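You operate a simulated robot arm through the tools that you are given. There is no shell and no other tool.

You are at the controls of a simulated robot arm. One attempt, no reset.

Task
Change the split gasket in the fill port for the blue one.
Fine: the tank is vented, keep it so; old gasket on the side tray; yellow cap on, clamp shut, wing nut to its green mark.

It is judged by the outcome, as a careful person would: the job done as asked, and still so three seconds after it is handed in. It fails if anything else is knocked over, pushed out of place, dropped, spilled or broken. Lids that push on must go on centred and level and be pressed home; caps that screw on are set level and turned clockwise until they are tight.

Robot
A 7-joint arm with a two-finger parallel gripper, fixed in place. Base frame: the origin is at the foot of the arm, x ahead of it, y to its left, z up. Lengths are in mm, angles in rad, forces in N, time in s.
With the tool pointing down near the work surface it reaches from about 100 to 480 mm from the base axis. Its first joint turns from -2.897 to 2.897 rad. Payload 1.57 kg.
The tool frame sits at the grasp point between the pads (the TCP): z along the fingers, y along the line on which they close. The tips reach 30 mm beyond it. Largest opening 110 mm; finger width 24, thickness 12; the body of the gripper, 48 by 112 mm, starts 78 mm behind the TCP.
Orientation is that of the tool frame in the base frame, as a unit quaternion [x, y, z, w]. With the fingers straight down and closing along the base's y, the tool's x points along the base's -x, its y along +y and its z along -z.

Tools
- The arm moves only by the tool nudge_tool. Its argument "rows" is a list that holds one entry, the list of rows, each a list of 7 numbers: the shift along the tool's x, y, z in units of 100 mm (1.0 is 100 mm), then the turn, a rotation vector about the tool's x, y, z in units of 90 degrees (1.0 is 90 degrees), then the finger opening in mm, from 0 to 110. In form: [[[dx, dy, dz, rx, ry, rz, hand], ...]]. A call has 1 to 20 rows; each row is the pose to reach, as a shift and turn from the pose commanded when the call began, along the tool's axes at that moment. A call with a number of a shift or a turn outside -1 to 1 is refused whole. Rows are played at 5 a second. More than 50 mm and 0.15 rad between two rows, or a gripper value outside its range, and nothing of the call is played. A pose out of reach is approached as far as the arm can. The call stops where the force on the tool passes 60 N (or 10 N more than at its start, if that is more) or the arm is blocked; 0.2 s more then pass. Each finger travels about 45 mm/s and halts on what it meets, pressing with about 23 N; the grip force reading is that of the motor and also rises with nothing between the fingers. The clock runs only during rows and for 0.2 s after the last one: add rows that repeat a pose to give the fingers time. It gives the time, the measured TCP pose, the force on the tool (base axes), the opening and the grip force at its end, in the units of the frame above (readings bear some noise), with the torque about the TCP (base axes, N m) and any sound that the robot's microphone picked up.
- Cameras (640 x 400 px; columns grow to the right, rows downward): "scene" is fixed at [55.4, -483.8, 1654]; the picture's right is [-0.34, -0.94, 0.00], its down [-0.71, 0.25, -0.66] and it looks along [0.62, -0.22, -0.75] (base axes); focal length 214 px, centre (320, 200). "wrist" rides on the gripper at [70, 16, -141] in the tool frame; the picture's right is [-0.23, 0.97, 0.00], its down [-0.85, -0.20, -0.48] and it looks along [-0.47, -0.11, 0.88] (tool axes); focal length 222 px, centre (320, 200). There is no depth. A picture from a camera that has moved, and an enlarged one, comes with that camera's place and axes in the base frame and with its lens. The place of the scene camera against the robot may be out by one fixed shift of up to 25 mm in any direction.
- grab_frame(camera): a new picture of that camera. The clock stands still meanwhile.
- raise_lower(by): slides the trunk up (or, below 0, down) by that many mm; the arm rides with it, the base frame stays. It gives what a move gives, with no picture.
- close_up(camera, box): a new picture of the part [left, top, right, bottom] of that camera's present view, enlarged. The clock stands still meanwhile.
- job_done(): hands the job in; it is judged then, once.

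Places have to be worked out from the pictures, the camera data and where the tool is seen. Open the gripper and draw the arm clear of the work before you hand the job in, unless the task says otherwise.

The tools are called after "Emit:" as name(argument=value, ...) on one line, values as JSON. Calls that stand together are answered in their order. nudge_tool: Moves the arm, as the interface text tells. Its arguments: {"type":"object","properties":{"rows":{"type":"array","items":{"type":"array","items":{"type":"array","items":{"type":"number"}}}}},"required":["rows"]} The other tools are called the same way: raise_lower (by) slides the trunk up or down; grab_frame (camera) takes a picture; close_up (camera, box) takes an enlarged picture of a part of a camera's view; job_done () hands the job in.

At the start:

```text
clock: 0.0
tcp_pos: [351.2, -207.1, 1360.4]
tcp_rot: [0.0, 1.0, 0.0, 0.0]
wrist_force: [-0.1, -0.7, 0.4]
wrist_torque: [-0.02, 0.01, 0.01]
grip_width: 110.3
grip_force: 0.1
trunk travel left (down, up): [-525.0, 65.0]
```

scene: 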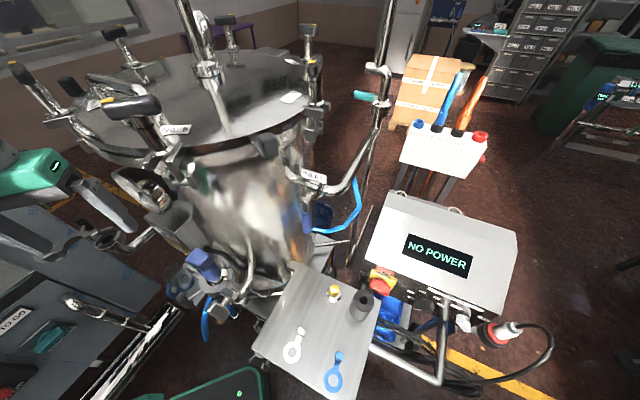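
wrist: 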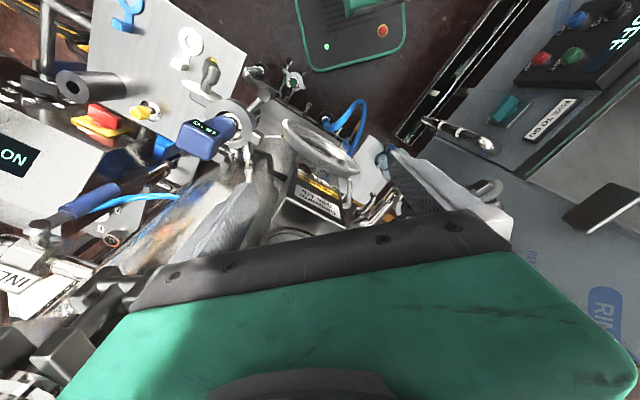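

I start by looking closely at both camera views to find the fill port, the gaskets, the tray, cap, clamp and wing nut.

Emit:
close_up(camera="scene", box=[240, 250, 400, 400])

Emit:
close_up(camera="scene", box=[40, 60, 360, 260])

Emit:
close_up(camera="scene", box=[100, 200, 300, 325])

Emit:
close_up(camera="wrist", box=[0, 0, 320, 200])

Emit:
close_up(camera="wrist", box=[160, 60, 420, 222])

```text
2.67 times, centred on (320, 325) of scene
camera zoom: at [55.4, -483.8, 1654.0], right [-0.34, -0.94, 0.0], down [-0.71, 0.25, -0.66], along [0.62, -0.22, -0.75], focal length 572 px, centre (320, -133)
```

zoom: 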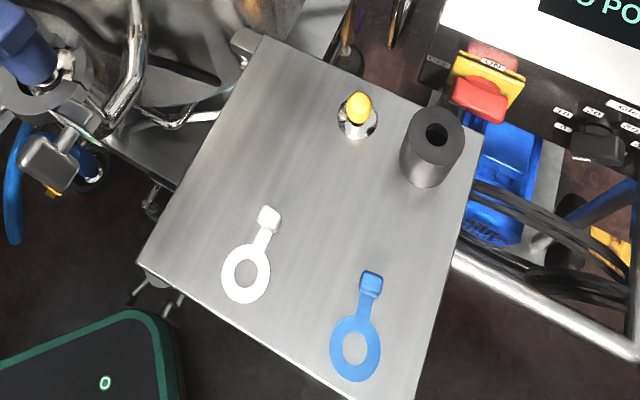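

```text
2.00 times, centred on (200, 160) of scene
camera zoom: at [55.4, -483.8, 1654.0], right [-0.34, -0.94, 0.0], down [-0.71, 0.25, -0.66], along [0.62, -0.22, -0.75], focal length 429 px, centre (560, 280)
```

zoom: 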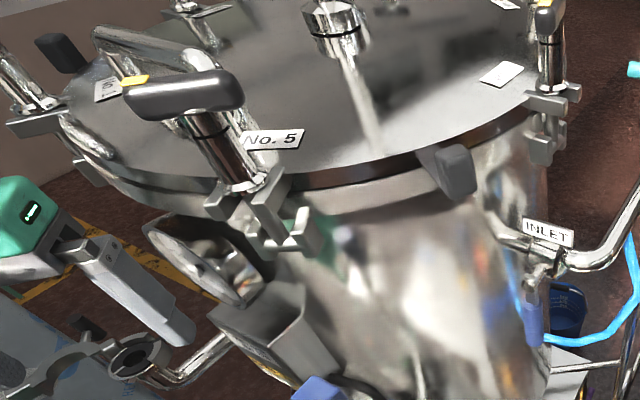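

```text
3.20 times, centred on (200, 262) of scene
camera zoom: at [55.4, -483.8, 1654.0], right [-0.34, -0.94, 0.0], down [-0.71, 0.25, -0.66], along [0.62, -0.22, -0.75], focal length 686 px, centre (704, 0)
```

zoom: 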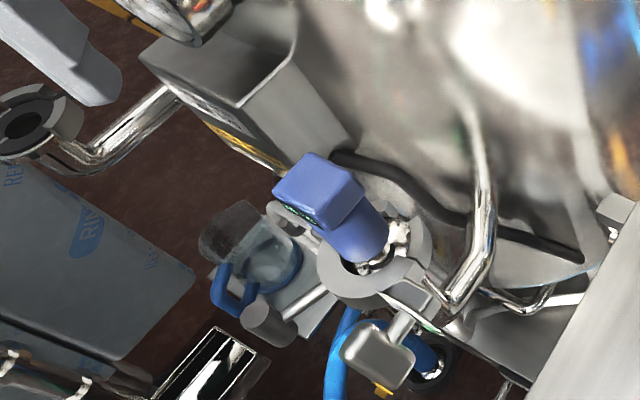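

```text
2.00 times, centred on (160, 100) of wrist
camera zoom: at [281.7, -191.4, 1499.9], right [0.23, 0.97, 0.0], down [0.85, -0.2, 0.48], along [0.47, -0.11, -0.88], focal length 444 px, centre (640, 400)
```

zoom: 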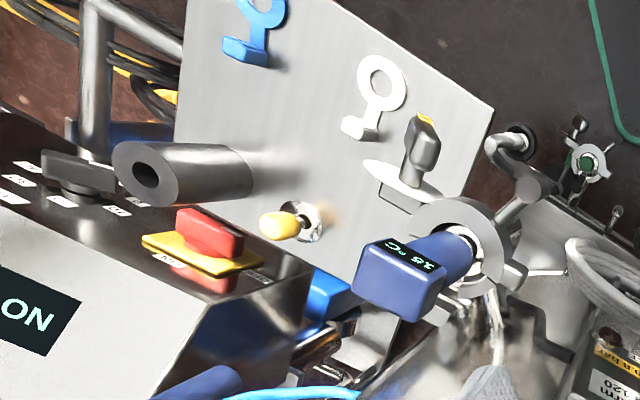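

```text
2.46 times, centred on (290, 141) of wrist
camera zoom: at [281.7, -191.4, 1499.9], right [0.23, 0.97, 0.0], down [0.85, -0.2, 0.48], along [0.47, -0.11, -0.88], focal length 547 px, centre (394, 345)
```

zoom: 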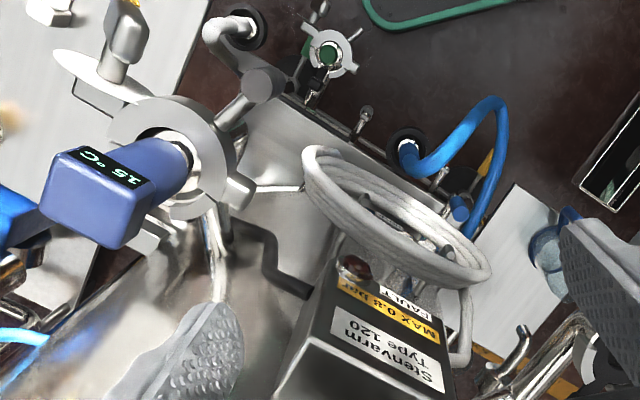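

The tray sits around (250,-600,950). I don't yet know which fitting is the fill port, so I enlarge more regions of both views.

Emit:
close_up(camera="wrist", box=[380, 0, 640, 162])

Emit:
close_up(camera="wrist", box=[0, 160, 260, 322])

Emit:
close_up(camera="wrist", box=[220, 50, 340, 125])

Emit:
close_up(camera="scene", box=[0, 200, 200, 325])

Emit:
close_up(camera="scene", box=[340, 60, 540, 185])

Emit:
close_up(camera="scene", box=[40, 0, 240, 125])

Emit:
close_up(camera="scene", box=[200, 0, 400, 125])

```text
2.46 times, centred on (510, 81) of wrist
camera zoom: at [281.7, -191.4, 1499.9], right [0.23, 0.97, 0.0], down [0.85, -0.2, 0.48], along [0.47, -0.11, -0.88], focal length 547 px, centre (-148, 493)
```

zoom: 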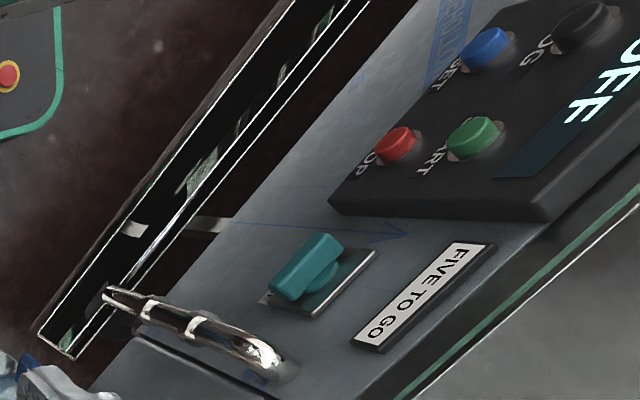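

```text
2.46 times, centred on (130, 241) of wrist
camera zoom: at [281.7, -191.4, 1499.9], right [0.23, 0.97, 0.0], down [0.85, -0.2, 0.48], along [0.47, -0.11, -0.88], focal length 547 px, centre (788, 99)
```

zoom: 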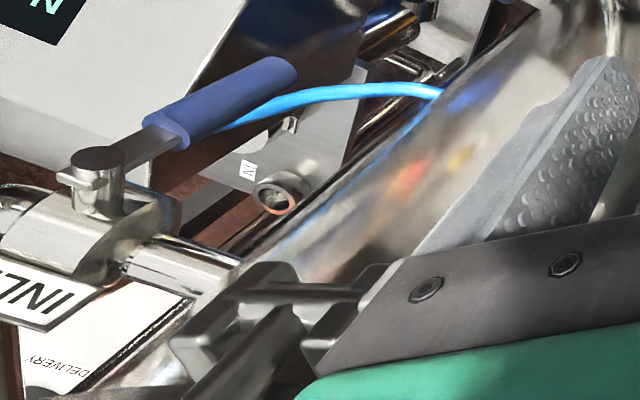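

```text
5.33 times, centred on (280, 88) of wrist
camera zoom: at [281.7, -191.4, 1499.9], right [0.23, 0.97, 0.0], down [0.85, -0.2, 0.48], along [0.47, -0.11, -0.88], focal length 1185 px, centre (533, 800)
```

zoom: 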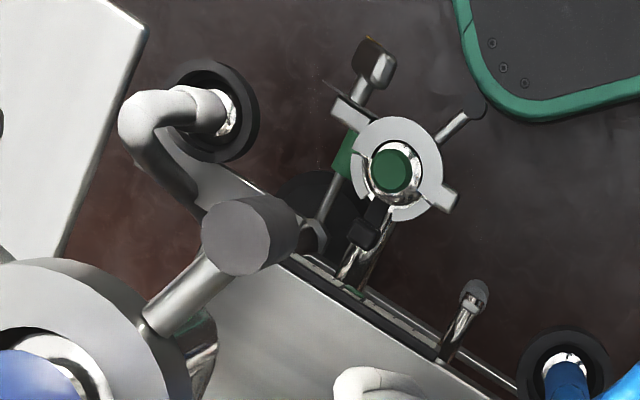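

```text
3.20 times, centred on (100, 262) of scene
camera zoom: at [55.4, -483.8, 1654.0], right [-0.34, -0.94, 0.0], down [-0.71, 0.25, -0.66], along [0.62, -0.22, -0.75], focal length 686 px, centre (1024, 0)
```

zoom: 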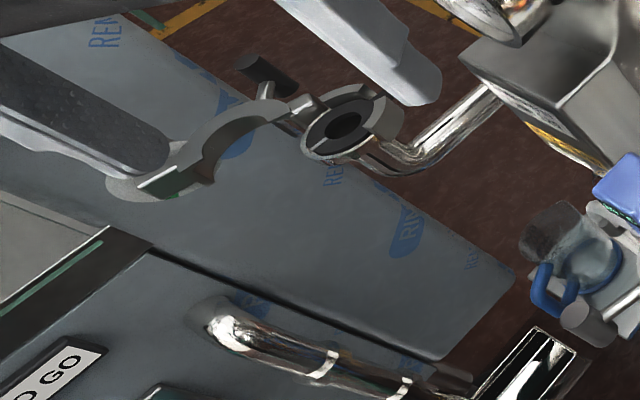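

```text
3.20 times, centred on (440, 122) of scene
camera zoom: at [55.4, -483.8, 1654.0], right [-0.34, -0.94, 0.0], down [-0.71, 0.25, -0.66], along [0.62, -0.22, -0.75], focal length 686 px, centre (-64, 448)
```

zoom: 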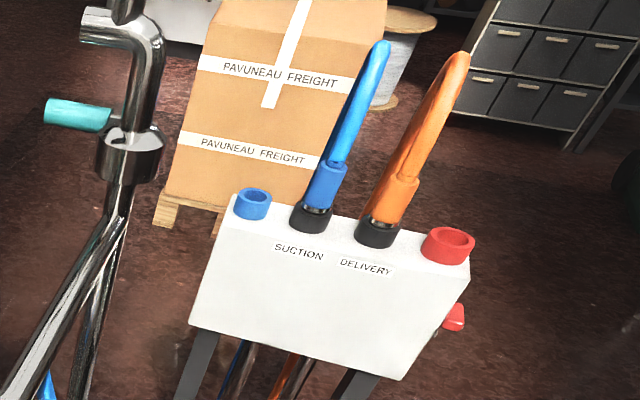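

```text
3.20 times, centred on (140, 62) of scene
camera zoom: at [55.4, -483.8, 1654.0], right [-0.34, -0.94, 0.0], down [-0.71, 0.25, -0.66], along [0.62, -0.22, -0.75], focal length 686 px, centre (896, 640)
```

zoom: 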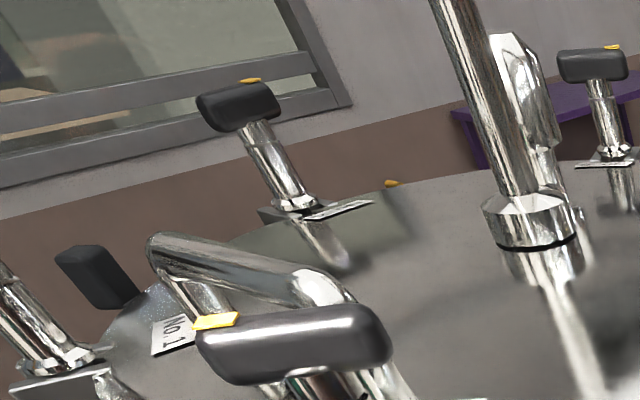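

```text
3.20 times, centred on (300, 62) of scene
camera zoom: at [55.4, -483.8, 1654.0], right [-0.34, -0.94, 0.0], down [-0.71, 0.25, -0.66], along [0.62, -0.22, -0.75], focal length 686 px, centre (384, 640)
```

zoom: 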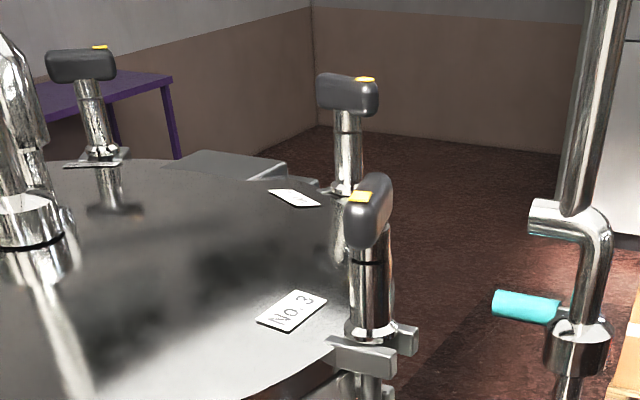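

The open elbow with a black gasket and a hinged clamp, bottom left of the scene view, looks like the fill port. The gripper hides it from the wrist camera, so I draw back and tilt the tool up about 40° to look forward.

Emit:
nudge_tool(rows=[[[0.15, 0, -0.05, 0, -0.08, 0, 110], [0.3, 0, -0.1, 0, -0.16, 0, 110], [0.45, 0, -0.15, 0, -0.24, 0, 110], [0.6, 0, -0.2, 0, -0.32, 0, 110], [0.75, 0, -0.25, 0, -0.4, 0, 110], [0.9, 0, -0.3, 0, -0.45, 0, 110]]])

Emit:
grab_frame(camera="wrist")

Emit:
grab_frame(camera="scene")

```text
clock: 1.4
tcp_pos: [279.1, -192.5, 1416.1]
tcp_rot: [0.003, 0.952, -0.006, 0.305]
wrist_force: [-1.7, -0.4, 0.0]
wrist_torque: [-0.05, -0.04, -0.05]
grip_width: 109.9
grip_force: 0.1
out of reach, approached as far as the arm can: row 5, 6
trunk travel left (down, up): [-525.0, 65.0]
```

```text
taken
camera wrist: at [139.6, -175.1, 1488.3], right [0.19, 0.97, 0.12], down [0.42, -0.2, 0.89], along [0.89, -0.12, -0.44], focal length 222 px, centre (320, 200)
```

wrist: 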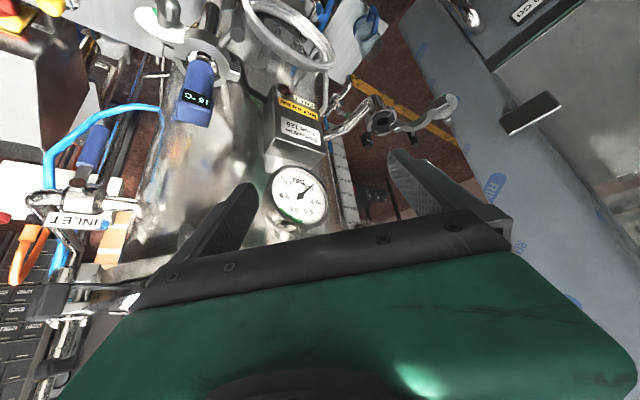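

```text
taken
```

scene: 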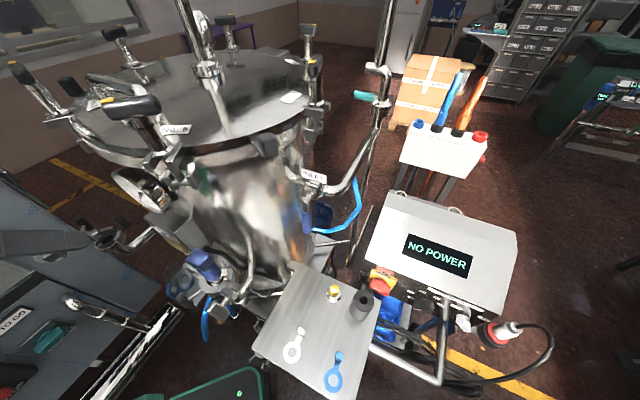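

The port and its open clamp are now visible at wrist (390,120). I enlarge it and the gauge, and the scene view of it too.

Emit:
close_up(camera="wrist", box=[320, 70, 480, 170])

Emit:
close_up(camera="wrist", box=[240, 80, 352, 230])

Emit:
close_up(camera="scene", box=[60, 205, 156, 265])

Emit:
close_up(camera="wrist", box=[0, 0, 320, 200])

```text
4.00 times, centred on (400, 120) of wrist
camera zoom: at [139.6, -175.1, 1488.3], right [0.19, 0.97, 0.12], down [0.42, -0.2, 0.89], along [0.89, -0.12, -0.44], focal length 888 px, centre (0, 520)
```

zoom: 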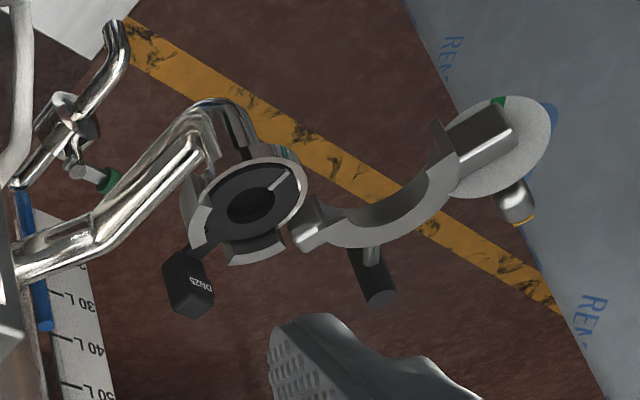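

```text
2.67 times, centred on (296, 155) of wrist
camera zoom: at [139.6, -175.1, 1488.3], right [0.19, 0.97, 0.12], down [0.42, -0.2, 0.89], along [0.89, -0.12, -0.44], focal length 592 px, centre (384, 320)
```

zoom: 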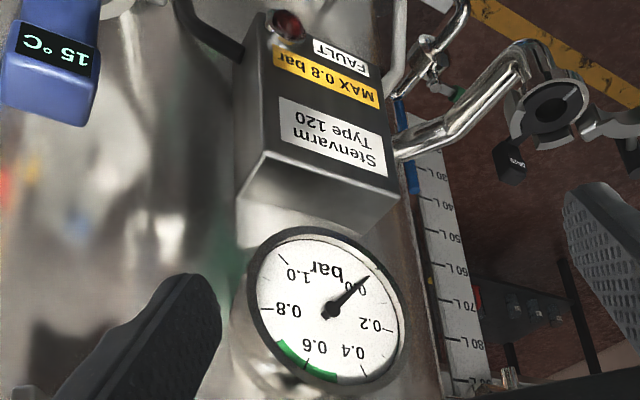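

```text
6.67 times, centred on (108, 235) of scene
camera zoom: at [55.4, -483.8, 1654.0], right [-0.34, -0.94, 0.0], down [-0.71, 0.25, -0.66], along [0.62, -0.22, -0.75], focal length 1430 px, centre (1733, -33)
```

zoom: 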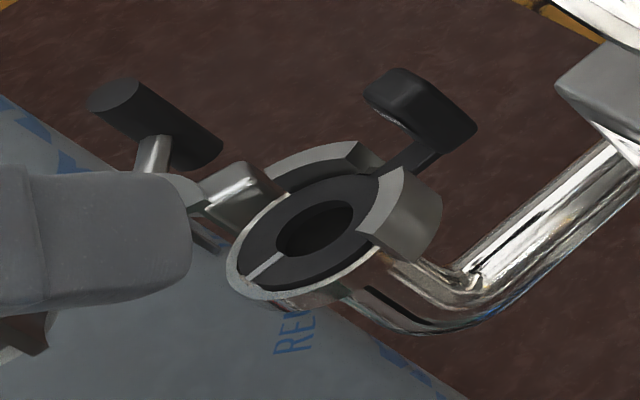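

```text
2.00 times, centred on (160, 100) of wrist
camera zoom: at [139.6, -175.1, 1488.3], right [0.19, 0.97, 0.12], down [0.42, -0.2, 0.89], along [0.89, -0.12, -0.44], focal length 444 px, centre (640, 400)
```

zoom: 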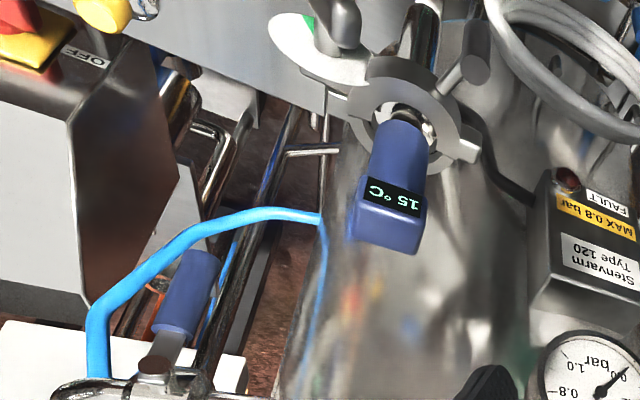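

The gauge reads 0.0 bar. I place the port near (509,-70,1150), facing up, with the black gasket's upright tab in the clamp gap and the other clamp half swung open. I level the tool again and move toward the port, high up, for a closer look.

Emit:
nudge_tool(rows=[[[-0.15, 0.2, 0.1, 0, 0.08, 0, 110], [-0.3, 0.4, 0.2, 0, 0.16, 0, 110], [-0.45, 0.6, 0.35, 0, 0.24, 0, 110], [-0.65, 0.8, 0.5, 0, 0.32, 0, 110], [-0.85, 1.0, 0.7, 0, 0.4, 0, 110], [-0.95, 1.0, 0.85, 0, 0.45, 0, 110]]])

Emit:
grab_frame(camera="wrist")

```text
clock: 2.5
tcp_pos: [368.2, -117.0, 1413.0]
tcp_rot: [-0.01, 0.998, -0.012, 0.067]
wrist_force: [15.1, -3.3, -16.9]
wrist_torque: [-0.21, 0.44, -0.31]
grip_width: 110.1
grip_force: 0.0
out of reach, approached as far as the arm can: row 5
trunk travel left (down, up): [-525.0, 65.0]
stopped in row 5: the force on the tool passed its limit at 170 N (the readings are from after the stop); the commanded pose is now the measured one
```

```text
taken
camera wrist: at [279.7, -101.1, 1541.1], right [0.21, 0.98, 0.01], down [0.79, -0.17, 0.59], along [0.58, -0.12, -0.81], focal length 222 px, centre (320, 200)
```

wrist: 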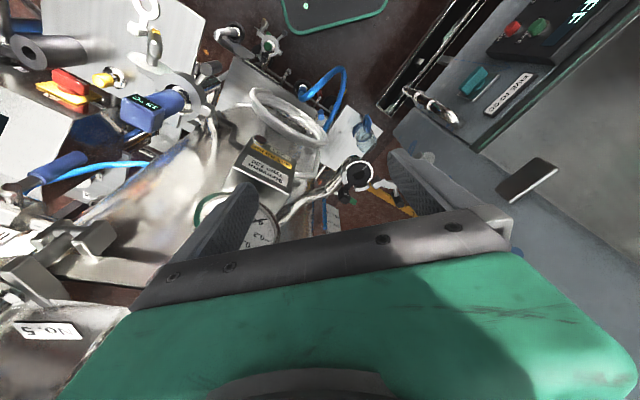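

The arm met something (170 N spike) around (368,-117,1413). I look at the scene to see what it touched before moving anything.

Emit:
grab_frame(camera="scene")

Emit:
close_up(camera="scene", box=[0, 90, 240, 240])

Emit:
close_up(camera="wrist", box=[160, 130, 320, 230])

```text
taken
```

scene: 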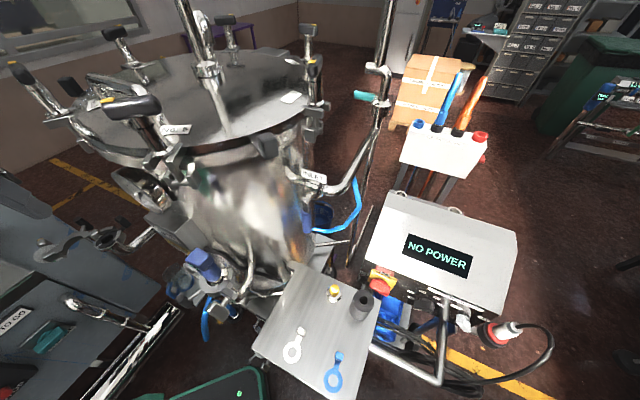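

```text
2.67 times, centred on (120, 165) of scene
camera zoom: at [55.4, -483.8, 1654.0], right [-0.34, -0.94, 0.0], down [-0.71, 0.25, -0.66], along [0.62, -0.22, -0.75], focal length 572 px, centre (853, 293)
```

zoom: 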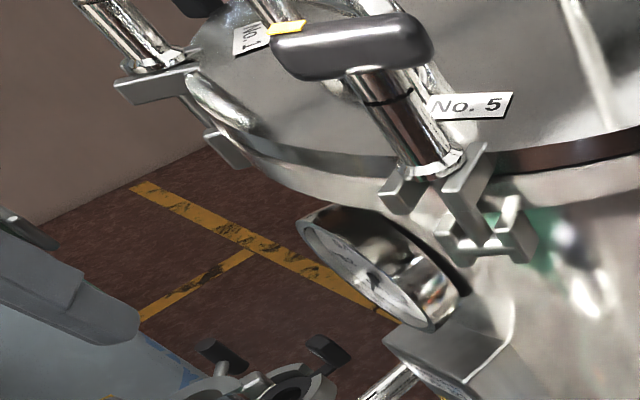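

```text
4.00 times, centred on (240, 180) of wrist
camera zoom: at [279.7, -101.1, 1541.1], right [0.21, 0.98, 0.01], down [0.79, -0.17, 0.59], along [0.58, -0.12, -0.81], focal length 888 px, centre (640, 280)
```

zoom: 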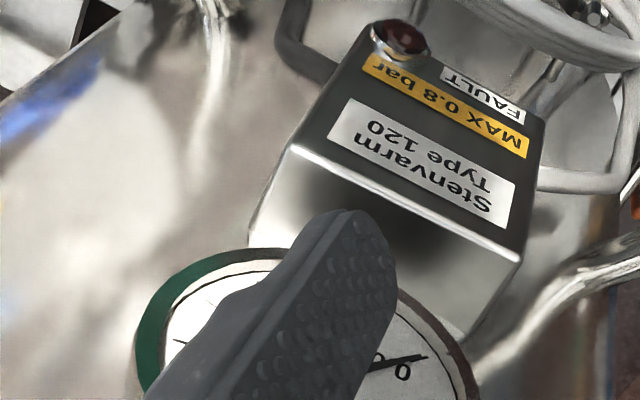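

The scene shows nothing near the gripper, so this was probably the folded arm near a joint limit rather than contact with the equipment. I ease downward slightly, finish levelling, and check the force.

Emit:
nudge_tool(rows=[[[0, 0, 0.1, 0, 0.02, 0, 110], [0, 0, 0.2, 0, 0.05, 0, 110], [0, 0, 0.3, 0, 0.085, 0, 110], [0, 0, 0.3, 0, 0.085, 0, 110]]])

Emit:
grab_frame(camera="wrist")

```text
clock: 3.0
tcp_pos: [371.1, -118.9, 1399.5]
tcp_rot: [-0.012, 0.999, -0.013, 0.045]
wrist_force: [12.8, -0.7, -14.2]
wrist_torque: [-0.34, 0.4, -0.31]
grip_width: 110.1
grip_force: 0.1
trunk travel left (down, up): [-525.0, 65.0]
stopped in row 2: the force on the tool passed its limit at 74 N (the readings are from after the stop); the commanded pose is now the measured one
```

```text
taken
camera wrist: at [289.1, -101.6, 1531.2], right [0.2, 0.98, -0.01], down [0.81, -0.16, 0.56], along [0.54, -0.12, -0.83], focal length 222 px, centre (320, 200)
```

wrist: 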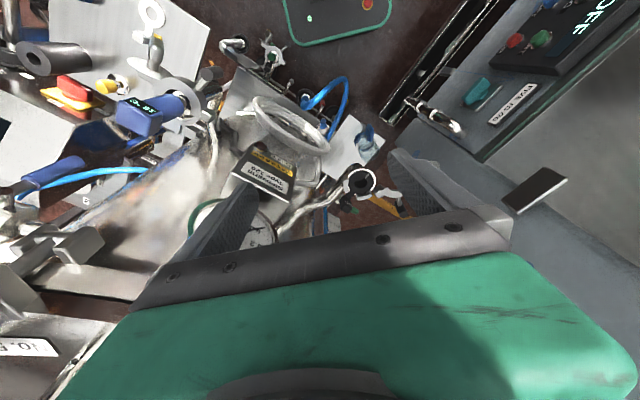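

The torque and force trace back to the camera mount being pushed forward and down, so the camera is rubbing the arm's own forearm. I move away along that direction (forward and down) without tilting.

Emit:
nudge_tool(rows=[[[-0.08, 0, 0.1, 0, 0, 0, 110], [-0.16, 0, 0.2, 0, 0, 0, 110], [-0.24, 0, 0.3, 0, 0, 0, 110], [-0.32, 0, 0.4, 0, 0, 0, 110]]])

```text
clock: 4.0
tcp_pos: [405.4, -120.3, 1361.5]
tcp_rot: [-0.012, 0.999, -0.012, 0.044]
wrist_force: [-0.7, 0.2, 1.4]
wrist_torque: [0.02, 0.0, 0.0]
grip_width: 110.1
grip_force: 0.1
trunk travel left (down, up): [-525.0, 65.0]
```

The arm is free again. I level the tool fully and shift toward the port, keeping high, to get a closer look.

Emit:
nudge_tool(rows=[[[-0.1, 0.1, 0, -0.005, 0.02, 0.005, 110], [-0.2, 0.25, 0, -0.01, 0.04, 0.01, 110], [-0.3, 0.4, 0, -0.0153, 0.056, 0.0153, 110], [-0.3, 0.4, 0, -0.0153, 0.056, 0.0153, 110]]])

Emit:
grab_frame(camera="wrist")

Emit:
close_up(camera="wrist", box=[320, 90, 480, 190])

```text
clock: 5.0
tcp_pos: [435.4, -78.4, 1363.9]
tcp_rot: [-0.002, 1.0, -0.001, 0.0]
wrist_force: [13.3, -15.2, -24.1]
wrist_torque: [1.91, -0.22, 1.15]
grip_width: 110.3
grip_force: 0.0
trunk travel left (down, up): [-525.0, 65.0]
```

```text
taken
camera wrist: at [366.0, -63.6, 1503.1], right [0.22, 0.97, 0.0], down [0.86, -0.2, 0.48], along [0.47, -0.11, -0.88], focal length 222 px, centre (320, 200)
```

wrist: 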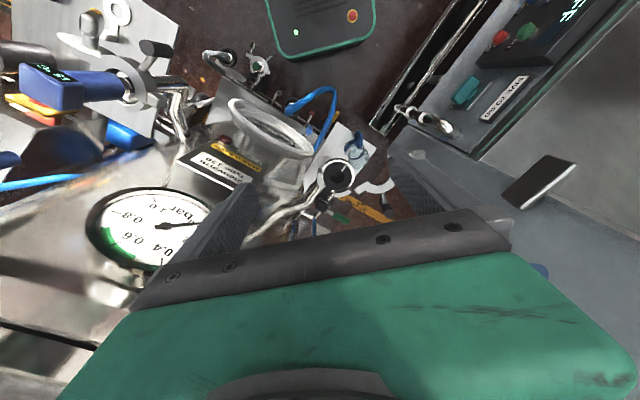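

```text
4.00 times, centred on (400, 140) of wrist
camera zoom: at [366.0, -63.6, 1503.1], right [0.22, 0.97, 0.0], down [0.86, -0.2, 0.48], along [0.47, -0.11, -0.88], focal length 888 px, centre (0, 440)
```

zoom: 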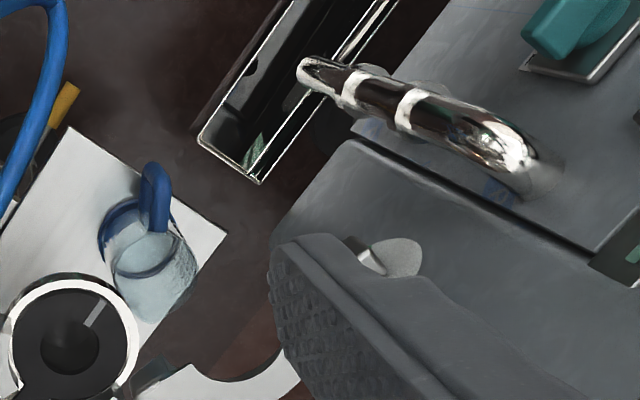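

There is contact at the camera again (force line passes through the camera mount, pushed from above and behind), so high poses fold the forearm onto it. I go down 60 mm away from the forearm; below is clear to about z 1210.

Emit:
nudge_tool(rows=[[[0, 0, 0.2, 0, 0, 0, 110], [0, 0, 0.4, 0, 0, 0, 110], [0, 0, 0.6, 0, 0, 0, 110], [0, 0, 0.6, 0, 0, 0, 110]]])

Emit:
grab_frame(camera="wrist")

Emit:
grab_frame(camera="scene")

```text
clock: 6.0
tcp_pos: [435.0, -79.2, 1303.0]
tcp_rot: [-0.001, 1.0, -0.001, -0.001]
wrist_force: [0.2, -0.4, -0.3]
wrist_torque: [-0.01, 0.03, 0.03]
grip_width: 110.2
grip_force: 0.1
trunk travel left (down, up): [-525.0, 65.0]
```

```text
taken
camera wrist: at [364.9, -64.5, 1441.4], right [0.23, 0.97, 0.0], down [0.86, -0.2, 0.48], along [0.46, -0.11, -0.88], focal length 222 px, centre (320, 200)
```

wrist: 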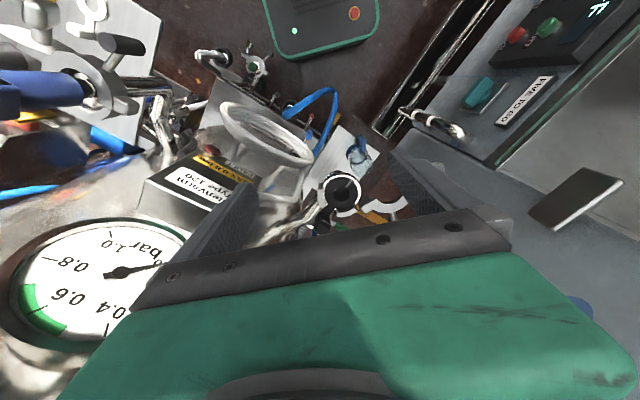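

```text
taken
```

scene: 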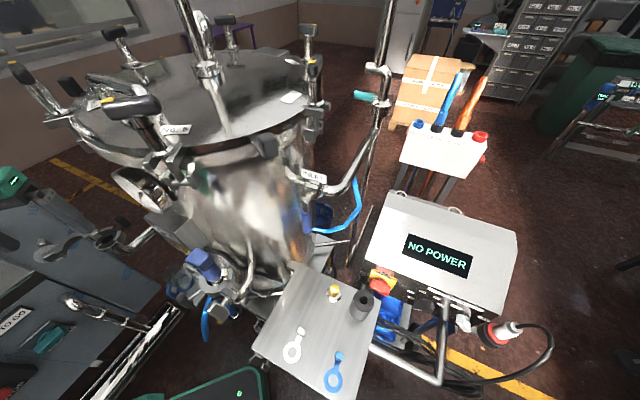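

Clear now. I yaw the tool by about 81° so the camera goes to the +y side of the port and shows it from another side.

Emit:
nudge_tool(rows=[[[-0.03, 0.08, 0, 0, 0, 0.09, 110], [-0.06, 0.16, 0, 0, 0, 0.18, 110], [-0.1, 0.24, 0, 0, 0, 0.27, 110], [-0.13, 0.32, 0, 0, 0, 0.36, 110], [-0.16, 0.4, 0, 0, 0, 0.45, 110], [-0.2, 0.48, 0, 0, 0, 0.54, 110], [-0.23, 0.56, 0, 0, 0, 0.63, 110], [-0.26, 0.64, 0, 0, 0, 0.72, 110], [-0.3, 0.7, 0, 0, 0, 0.81, 110], [-0.33, 0.75, 0, 0, 0, 0.9, 110], [-0.33, 0.75, 0, 0, 0, 0.9, 110]]])

Emit:
grab_frame(camera="wrist")

```text
clock: 8.4
tcp_pos: [466.5, -1.7, 1301.6]
tcp_rot: [0.649, 0.761, -0.001, 0.0]
wrist_force: [-0.3, 0.4, -0.1]
wrist_torque: [0.01, 0.0, -0.05]
grip_width: 109.8
grip_force: 0.0
trunk travel left (down, up): [-525.0, 65.0]
```

```text
taken
camera wrist: at [472.4, 68.2, 1441.9], right [1.0, -0.07, 0.0], down [-0.06, -0.88, 0.48], along [-0.04, -0.48, -0.88], focal length 222 px, centre (320, 200)
```

wrist: 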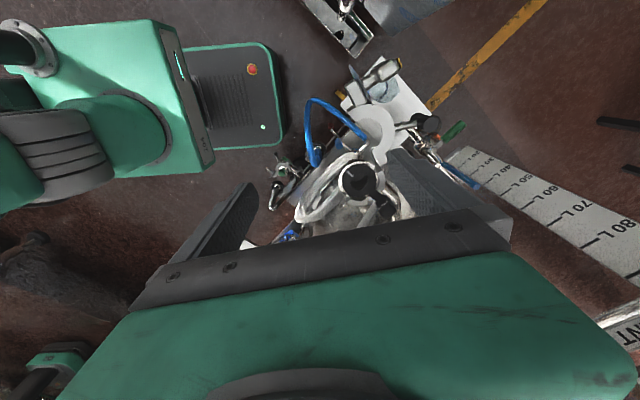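

I enlarge the port from this side.

Emit:
close_up(camera="wrist", box=[300, 70, 460, 220])

Emit:
close_up(camera="wrist", box=[340, 50, 436, 110])

Emit:
close_up(camera="wrist", box=[320, 140, 432, 210])

```text
2.67 times, centred on (380, 145) of wrist
camera zoom: at [472.4, 68.2, 1441.9], right [1.0, -0.07, 0.0], down [-0.06, -0.88, 0.48], along [-0.04, -0.48, -0.88], focal length 592 px, centre (160, 347)
```

zoom: 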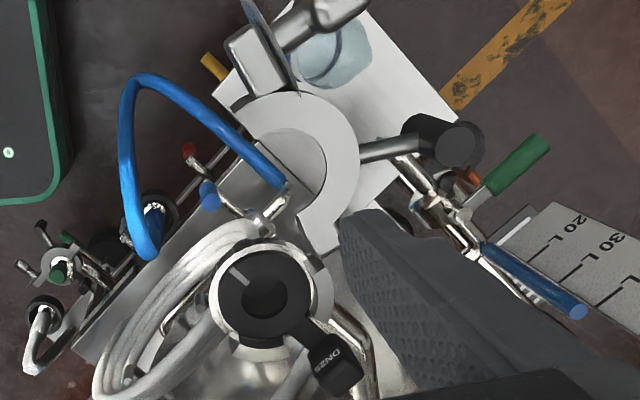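

```text
6.67 times, centred on (388, 80) of wrist
camera zoom: at [472.4, 68.2, 1441.9], right [1.0, -0.07, 0.0], down [-0.06, -0.88, 0.48], along [-0.04, -0.48, -0.88], focal length 1481 px, centre (-133, 1000)
```

zoom: 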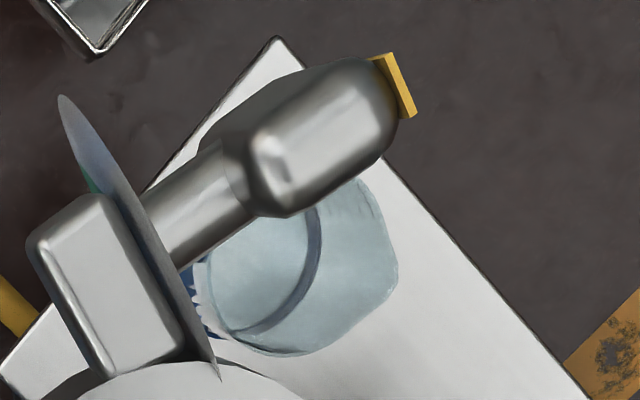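

```text
5.71 times, centred on (376, 175) of wrist
camera zoom: at [472.4, 68.2, 1441.9], right [1.0, -0.07, 0.0], down [-0.06, -0.88, 0.48], along [-0.04, -0.48, -0.88], focal length 1269 px, centre (0, 343)
```

zoom: 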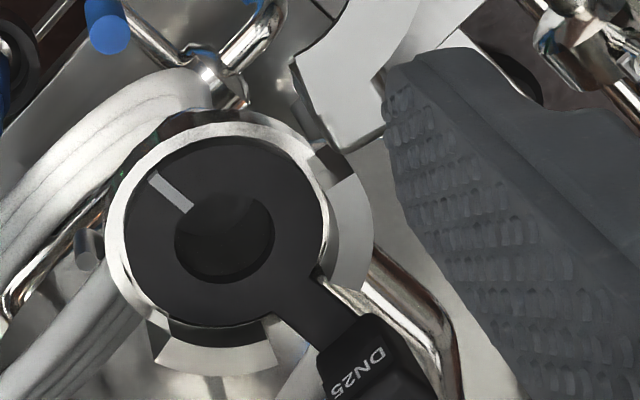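

From here I can place things well: port centre about (520,-66,1137), DN25 tab top about (556,-104,1163), pointing to (+x,-y). The clamp half hinges at the (+x,+y) side with its vertical handle, and the wing nut axis is horizontal. I move above the tab with the fingers to close across it.

Emit:
nudge_tool(rows=[[[-0.15, 0.1, 0, 0, 0, -0.08, 110], [-0.3, 0.2, 0, 0, 0, -0.16, 110], [-0.45, 0.3, 0, 0, 0, -0.24, 110], [-0.6, 0.4, 0, 0, 0, -0.32, 110], [-0.75, 0.5, 0, 0, 0, -0.381, 110], [-0.9, 0.6, 0, 0, 0, -0.381, 110], [-0.9, 0.6, 0, 0, 0, -0.381, 110]]])

Emit:
grab_frame(camera="wrist")

```text
clock: 10.0
tcp_pos: [543.0, -83.9, 1303.1]
tcp_rot: [0.396, 0.918, -0.001, 0.0]
wrist_force: [-0.9, 0.7, 0.6]
wrist_torque: [-0.01, 0.0, 0.0]
grip_width: 109.9
grip_force: 0.0
trunk travel left (down, up): [-525.0, 65.0]
```

```text
taken
camera wrist: at [506.7, -22.4, 1442.9], right [0.86, 0.5, 0.0], down [0.44, -0.76, 0.48], along [0.24, -0.41, -0.88], focal length 222 px, centre (320, 200)
```

wrist: 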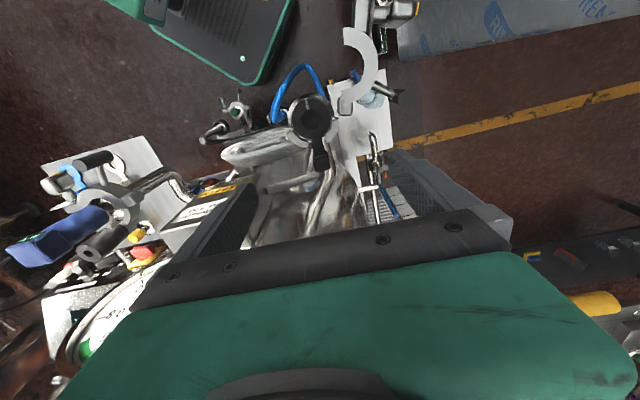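

Reach is fine here. I enlarge the port to refine the gasket and tab positions.

Emit:
close_up(camera="wrist", box=[260, 60, 420, 210])

Emit:
close_up(camera="wrist", box=[270, 80, 350, 180])

Emit:
close_up(camera="wrist", box=[330, 0, 426, 110])

Emit:
close_up(camera="wrist", box=[20, 120, 220, 300])

```text
2.67 times, centred on (340, 135) of wrist
camera zoom: at [506.7, -22.4, 1442.9], right [0.86, 0.5, 0.0], down [0.44, -0.76, 0.48], along [0.24, -0.41, -0.88], focal length 592 px, centre (267, 373)
```

zoom: 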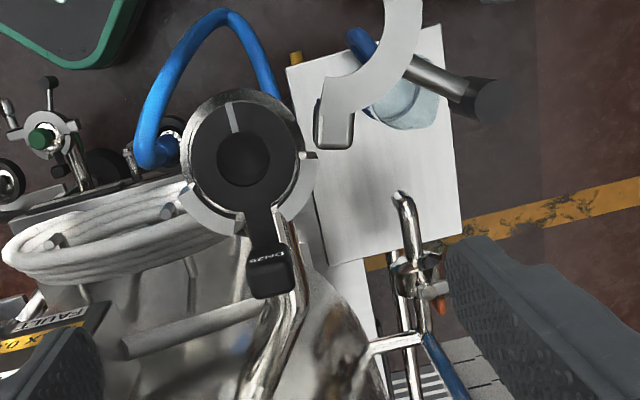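

```text
4.00 times, centred on (310, 130) of wrist
camera zoom: at [506.7, -22.4, 1442.9], right [0.86, 0.5, 0.0], down [0.44, -0.76, 0.48], along [0.24, -0.41, -0.88], focal length 888 px, centre (360, 480)
```

zoom: 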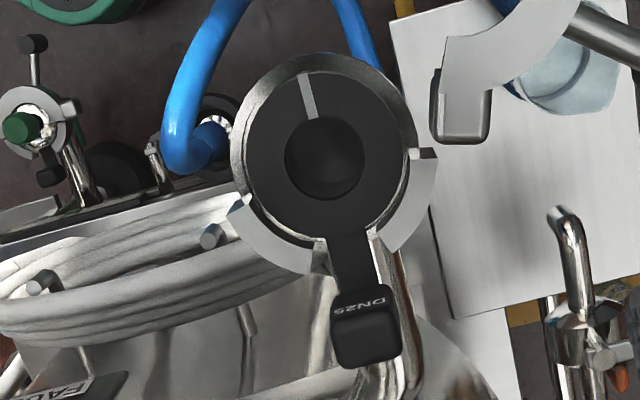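

```text
3.64 times, centred on (378, 55) of wrist
camera zoom: at [506.7, -22.4, 1442.9], right [0.86, 0.5, 0.0], down [0.44, -0.76, 0.48], along [0.24, -0.41, -0.88], focal length 808 px, centre (109, 727)
```

zoom: 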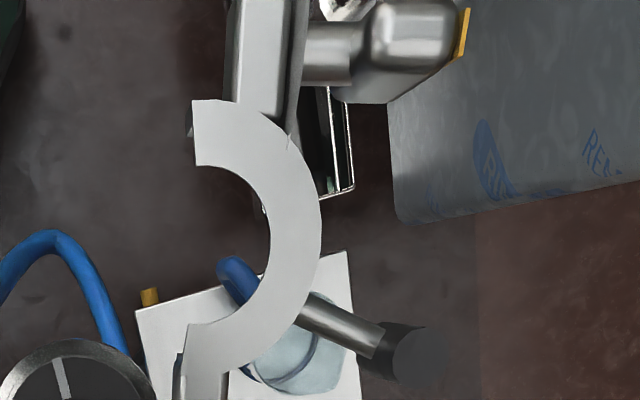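

```text
2.22 times, centred on (120, 210) of wrist
camera zoom: at [506.7, -22.4, 1442.9], right [0.86, 0.5, 0.0], down [0.44, -0.76, 0.48], along [0.24, -0.41, -0.88], focal length 494 px, centre (764, 178)
```

zoom: 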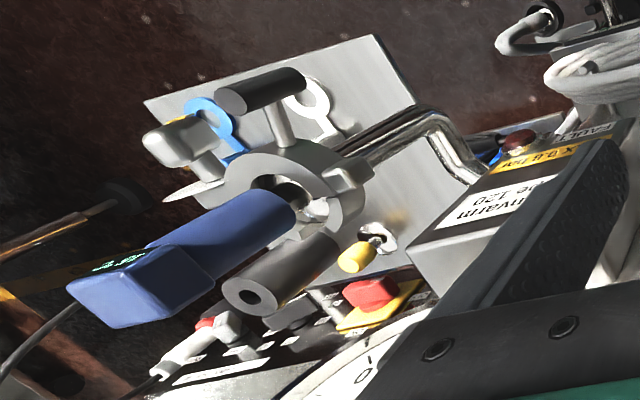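

The view confirms tab centre about (557,-106), about 20 mm wide. I centre over it (slightly outward to clear the clamp ring), narrow the fingers to 60 mm and descend partway to z 1213.

Emit:
nudge_tool(rows=[[[-0.15, -0.025, 0, 0, 0, 0, 90], [-0.29, -0.05, 0, 0, 0, 0, 70], [-0.29, -0.05, 0.2, 0, 0, 0, 60], [-0.29, -0.05, 0.4, 0, 0, 0, 60], [-0.29, -0.05, 0.6, 0, 0, 0, 60], [-0.29, -0.05, 0.8, 0, 0, 0, 60], [-0.29, -0.05, 0.9, 0, 0, 0, 60], [-0.29, -0.05, 0.9, 0, 0, 0, 60]]])

Emit:
grab_frame(camera="wrist")

Emit:
close_up(camera="wrist", box=[240, 80, 400, 220])

```text
clock: 11.8
tcp_pos: [559.6, -106.7, 1212.4]
tcp_rot: [0.396, 0.918, -0.001, 0.0]
wrist_force: [-0.8, 0.1, 0.5]
wrist_torque: [0.0, -0.02, 0.0]
grip_width: 60.2
grip_force: 0.2
trunk travel left (down, up): [-525.0, 65.0]
```

```text
taken
camera wrist: at [523.6, -44.9, 1352.6], right [0.86, 0.5, 0.0], down [0.44, -0.76, 0.48], along [0.24, -0.41, -0.88], focal length 222 px, centre (320, 200)
```

wrist: 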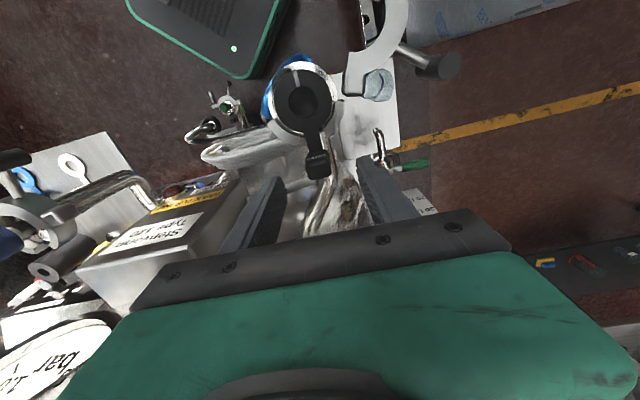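

```text
2.86 times, centred on (320, 150) of wrist
camera zoom: at [523.6, -44.9, 1352.6], right [0.86, 0.5, 0.0], down [0.44, -0.76, 0.48], along [0.24, -0.41, -0.88], focal length 635 px, centre (320, 343)
```

zoom: 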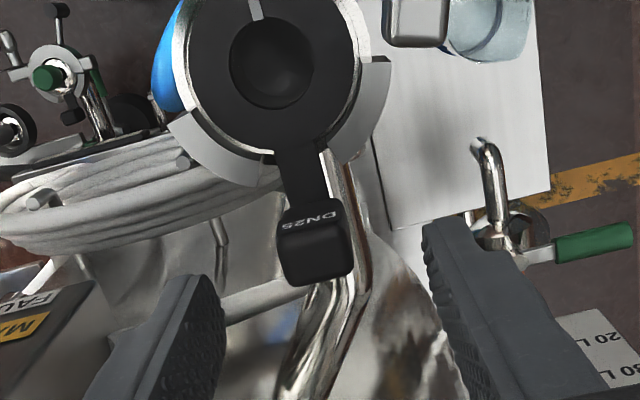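

Aligned within about 1-2 mm. I descend 35 mm to bring the tips around the tab and close.

Emit:
nudge_tool(rows=[[[0, -0.01, 0.12, 0, 0, 0, 60], [0, -0.01, 0.24, 0, 0, 0, 60], [0, -0.01, 0.35, 0, 0, 0, 60], [0, -0.01, 0.35, 0, 0, 0, 40], [0, -0.01, 0.35, 0, 0, 0, 20], [0, -0.01, 0.35, 0, 0, 0, 10], [0, -0.01, 0.35, 0, 0, 0, 5], [0, -0.01, 0.35, 0, 0, 0, 5]]])

Emit:
close_up(camera="wrist", box=[240, 80, 400, 220])

```text
clock: 13.6
tcp_pos: [556.8, -106.2, 1177.8]
tcp_rot: [0.396, 0.918, 0.0, -0.001]
wrist_force: [0.8, -0.1, 0.5]
wrist_torque: [0.02, 0.01, -0.02]
grip_width: 21.0
grip_force: 23.0
trunk travel left (down, up): [-525.0, 65.0]
```

```text
2.86 times, centred on (320, 150) of wrist
camera zoom: at [520.3, -45.3, 1318.0], right [0.86, 0.5, 0.0], down [0.44, -0.76, 0.48], along [0.24, -0.41, -0.88], focal length 635 px, centre (320, 343)
```

zoom: 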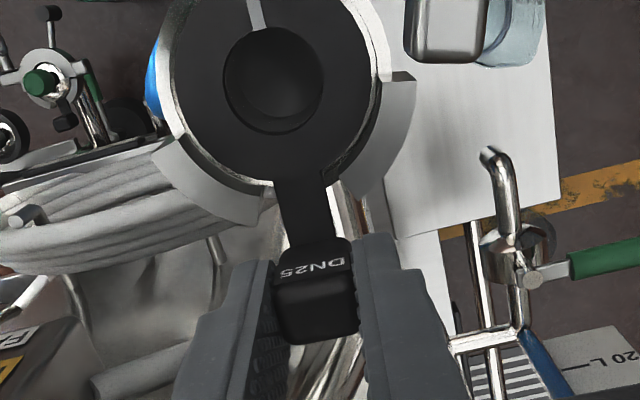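

The tab is held at 21 mm width; the seated grasp pose is TCP (556.8,-106.2,1177.8). I lift straight up slowly.

Emit:
nudge_tool(rows=[[[0, 0, -0.04, 0, 0, 0, 5], [0, 0, -0.08, 0, 0, 0, 5], [0, 0, -0.14, 0, 0, 0, 5], [0, 0, -0.22, 0, 0, 0, 5], [0, 0, -0.32, 0, 0, 0, 5], [0, 0, -0.45, 0, 0, 0, 5], [0, 0, -0.6, 0, 0, 0, 5], [0, 0, -0.6, 0, 0, 0, 5]]])

Emit:
grab_frame(camera="wrist")

Emit:
close_up(camera="wrist", box=[240, 80, 400, 220])

Emit:
grab_frame(camera="scene")

```text
clock: 15.4
tcp_pos: [557.1, -104.5, 1238.2]
tcp_rot: [0.395, 0.919, -0.001, 0.0]
wrist_force: [-0.1, -0.5, -0.8]
wrist_torque: [-0.01, -0.02, 0.01]
grip_width: 21.0
grip_force: 23.2
trunk travel left (down, up): [-525.0, 65.0]
```

```text
taken
camera wrist: at [521.3, -44.3, 1378.4], right [0.86, 0.5, 0.0], down [0.44, -0.76, 0.48], along [0.24, -0.41, -0.88], focal length 222 px, centre (320, 200)
```

wrist: 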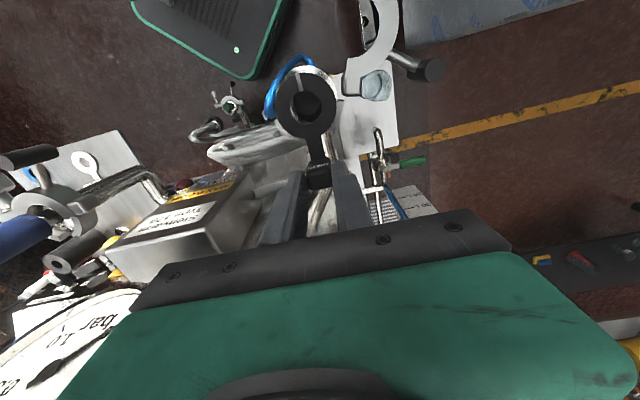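

```text
2.86 times, centred on (320, 150) of wrist
camera zoom: at [521.3, -44.3, 1378.4], right [0.86, 0.5, 0.0], down [0.44, -0.76, 0.48], along [0.24, -0.41, -0.88], focal length 635 px, centre (320, 343)
```

zoom: 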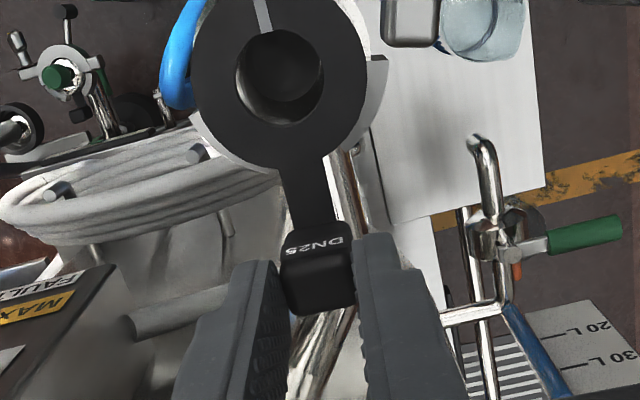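

```text
taken
```

scene: 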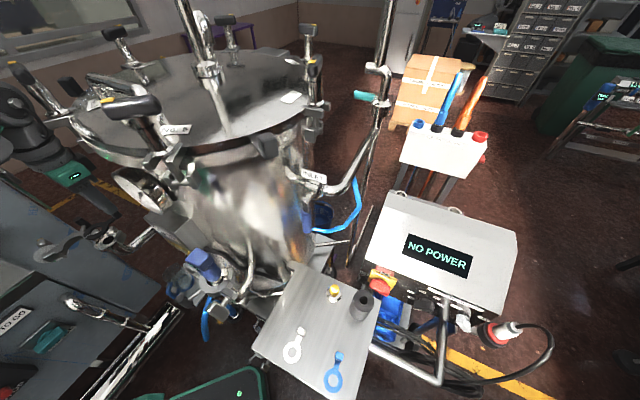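

The old gasket is out, held by its tab. The steel plate at z about 900 (white ring at (150,-454), blue at (52,-536), cap near (248,-612)) is the side tray; I'll lay the old one near (235,-460) clear of the rest. I first raise the trunk for travel height, to stay above the probe and inside of the gauge.

Emit:
raise_lower(by=60)

```text
clock: 16.4
tcp_pos: [557.6, -104.5, 1298.2]
tcp_rot: [0.396, 0.918, -0.001, -0.001]
wrist_force: [0.0, 0.6, 0.3]
wrist_torque: [-0.04, -0.02, 0.02]
grip_width: 21.1
grip_force: 22.9
trunk travel left (down, up): [-585.0, 5.0]
```

Held firmly at 21 mm. I now draw back toward the base to about (430,-100), rising to z 1340.

Emit:
nudge_tool(rows=[[[0.1, -0.1, -0.15, 0, 0, 0, 5], [0.25, -0.25, -0.3, 0, 0, 0, 5], [0.42, -0.42, -0.42, 0, 0, 0, 5], [0.6, -0.6, -0.42, 0, 0, 0, 5], [0.78, -0.78, -0.42, 0, 0, 0, 5], [0.9, -0.9, -0.42, 0, 0, 0, 5], [0.9, -0.9, -0.42, 0, 0, 0, 5]]])

Emit:
grab_frame(camera="wrist")

```text
clock: 18.0
tcp_pos: [429.5, -103.5, 1340.1]
tcp_rot: [0.396, 0.918, 0.0, -0.001]
wrist_force: [-0.5, 0.1, -0.4]
wrist_torque: [0.01, -0.02, -0.01]
grip_width: 21.2
grip_force: 22.9
trunk travel left (down, up): [-585.0, 5.0]
```

```text
taken
camera wrist: at [394.5, -42.4, 1479.8], right [0.86, 0.5, 0.0], down [0.44, -0.76, 0.48], along [0.24, -0.41, -0.88], focal length 222 px, centre (320, 200)
```

wrist: 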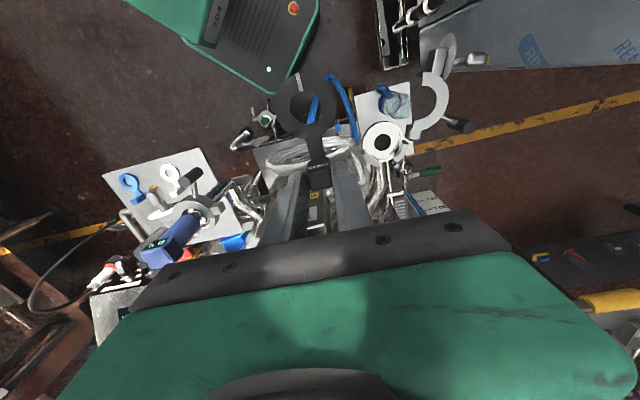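

Clear so far. I move on along the tool's -y, toward (357,-172) at the same height.

Emit:
nudge_tool(rows=[[[0, -0.2, 0, 0, 0, 0, 5], [0, -0.45, 0, 0, 0, 0, 5], [0, -0.7, 0, 0, 0, 0, 5], [0, -0.9, 0, 0, 0, 0, 5], [0, -1.0, 0, 0, 0, 0, 5], [0, -1.0, 0, 0, 0, 0, 5]]])

Emit:
grab_frame(camera="wrist")

Emit:
grab_frame(camera="scene")

```text
clock: 19.4
tcp_pos: [357.6, -170.1, 1339.8]
tcp_rot: [0.396, 0.918, 0.0, 0.0]
wrist_force: [0.8, -0.7, -0.7]
wrist_torque: [-0.05, -0.02, 0.0]
grip_width: 21.1
grip_force: 23.6
trunk travel left (down, up): [-585.0, 5.0]
```

```text
taken
camera wrist: at [322.0, -109.6, 1480.5], right [0.86, 0.5, 0.0], down [0.44, -0.76, 0.48], along [0.24, -0.41, -0.88], focal length 222 px, centre (320, 200)
```

wrist: 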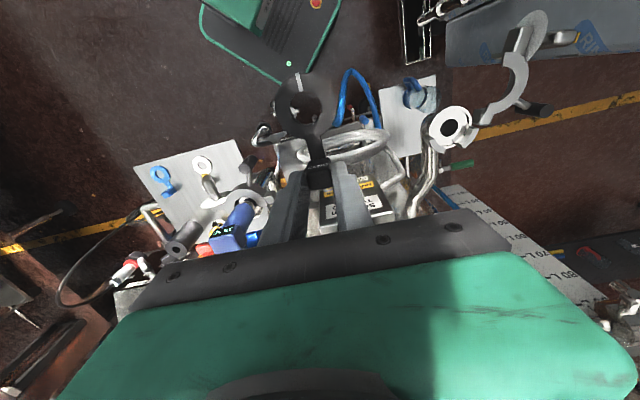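

```text
taken
```

scene: 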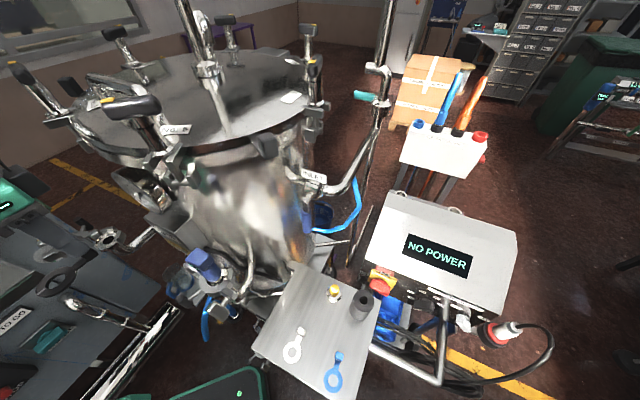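

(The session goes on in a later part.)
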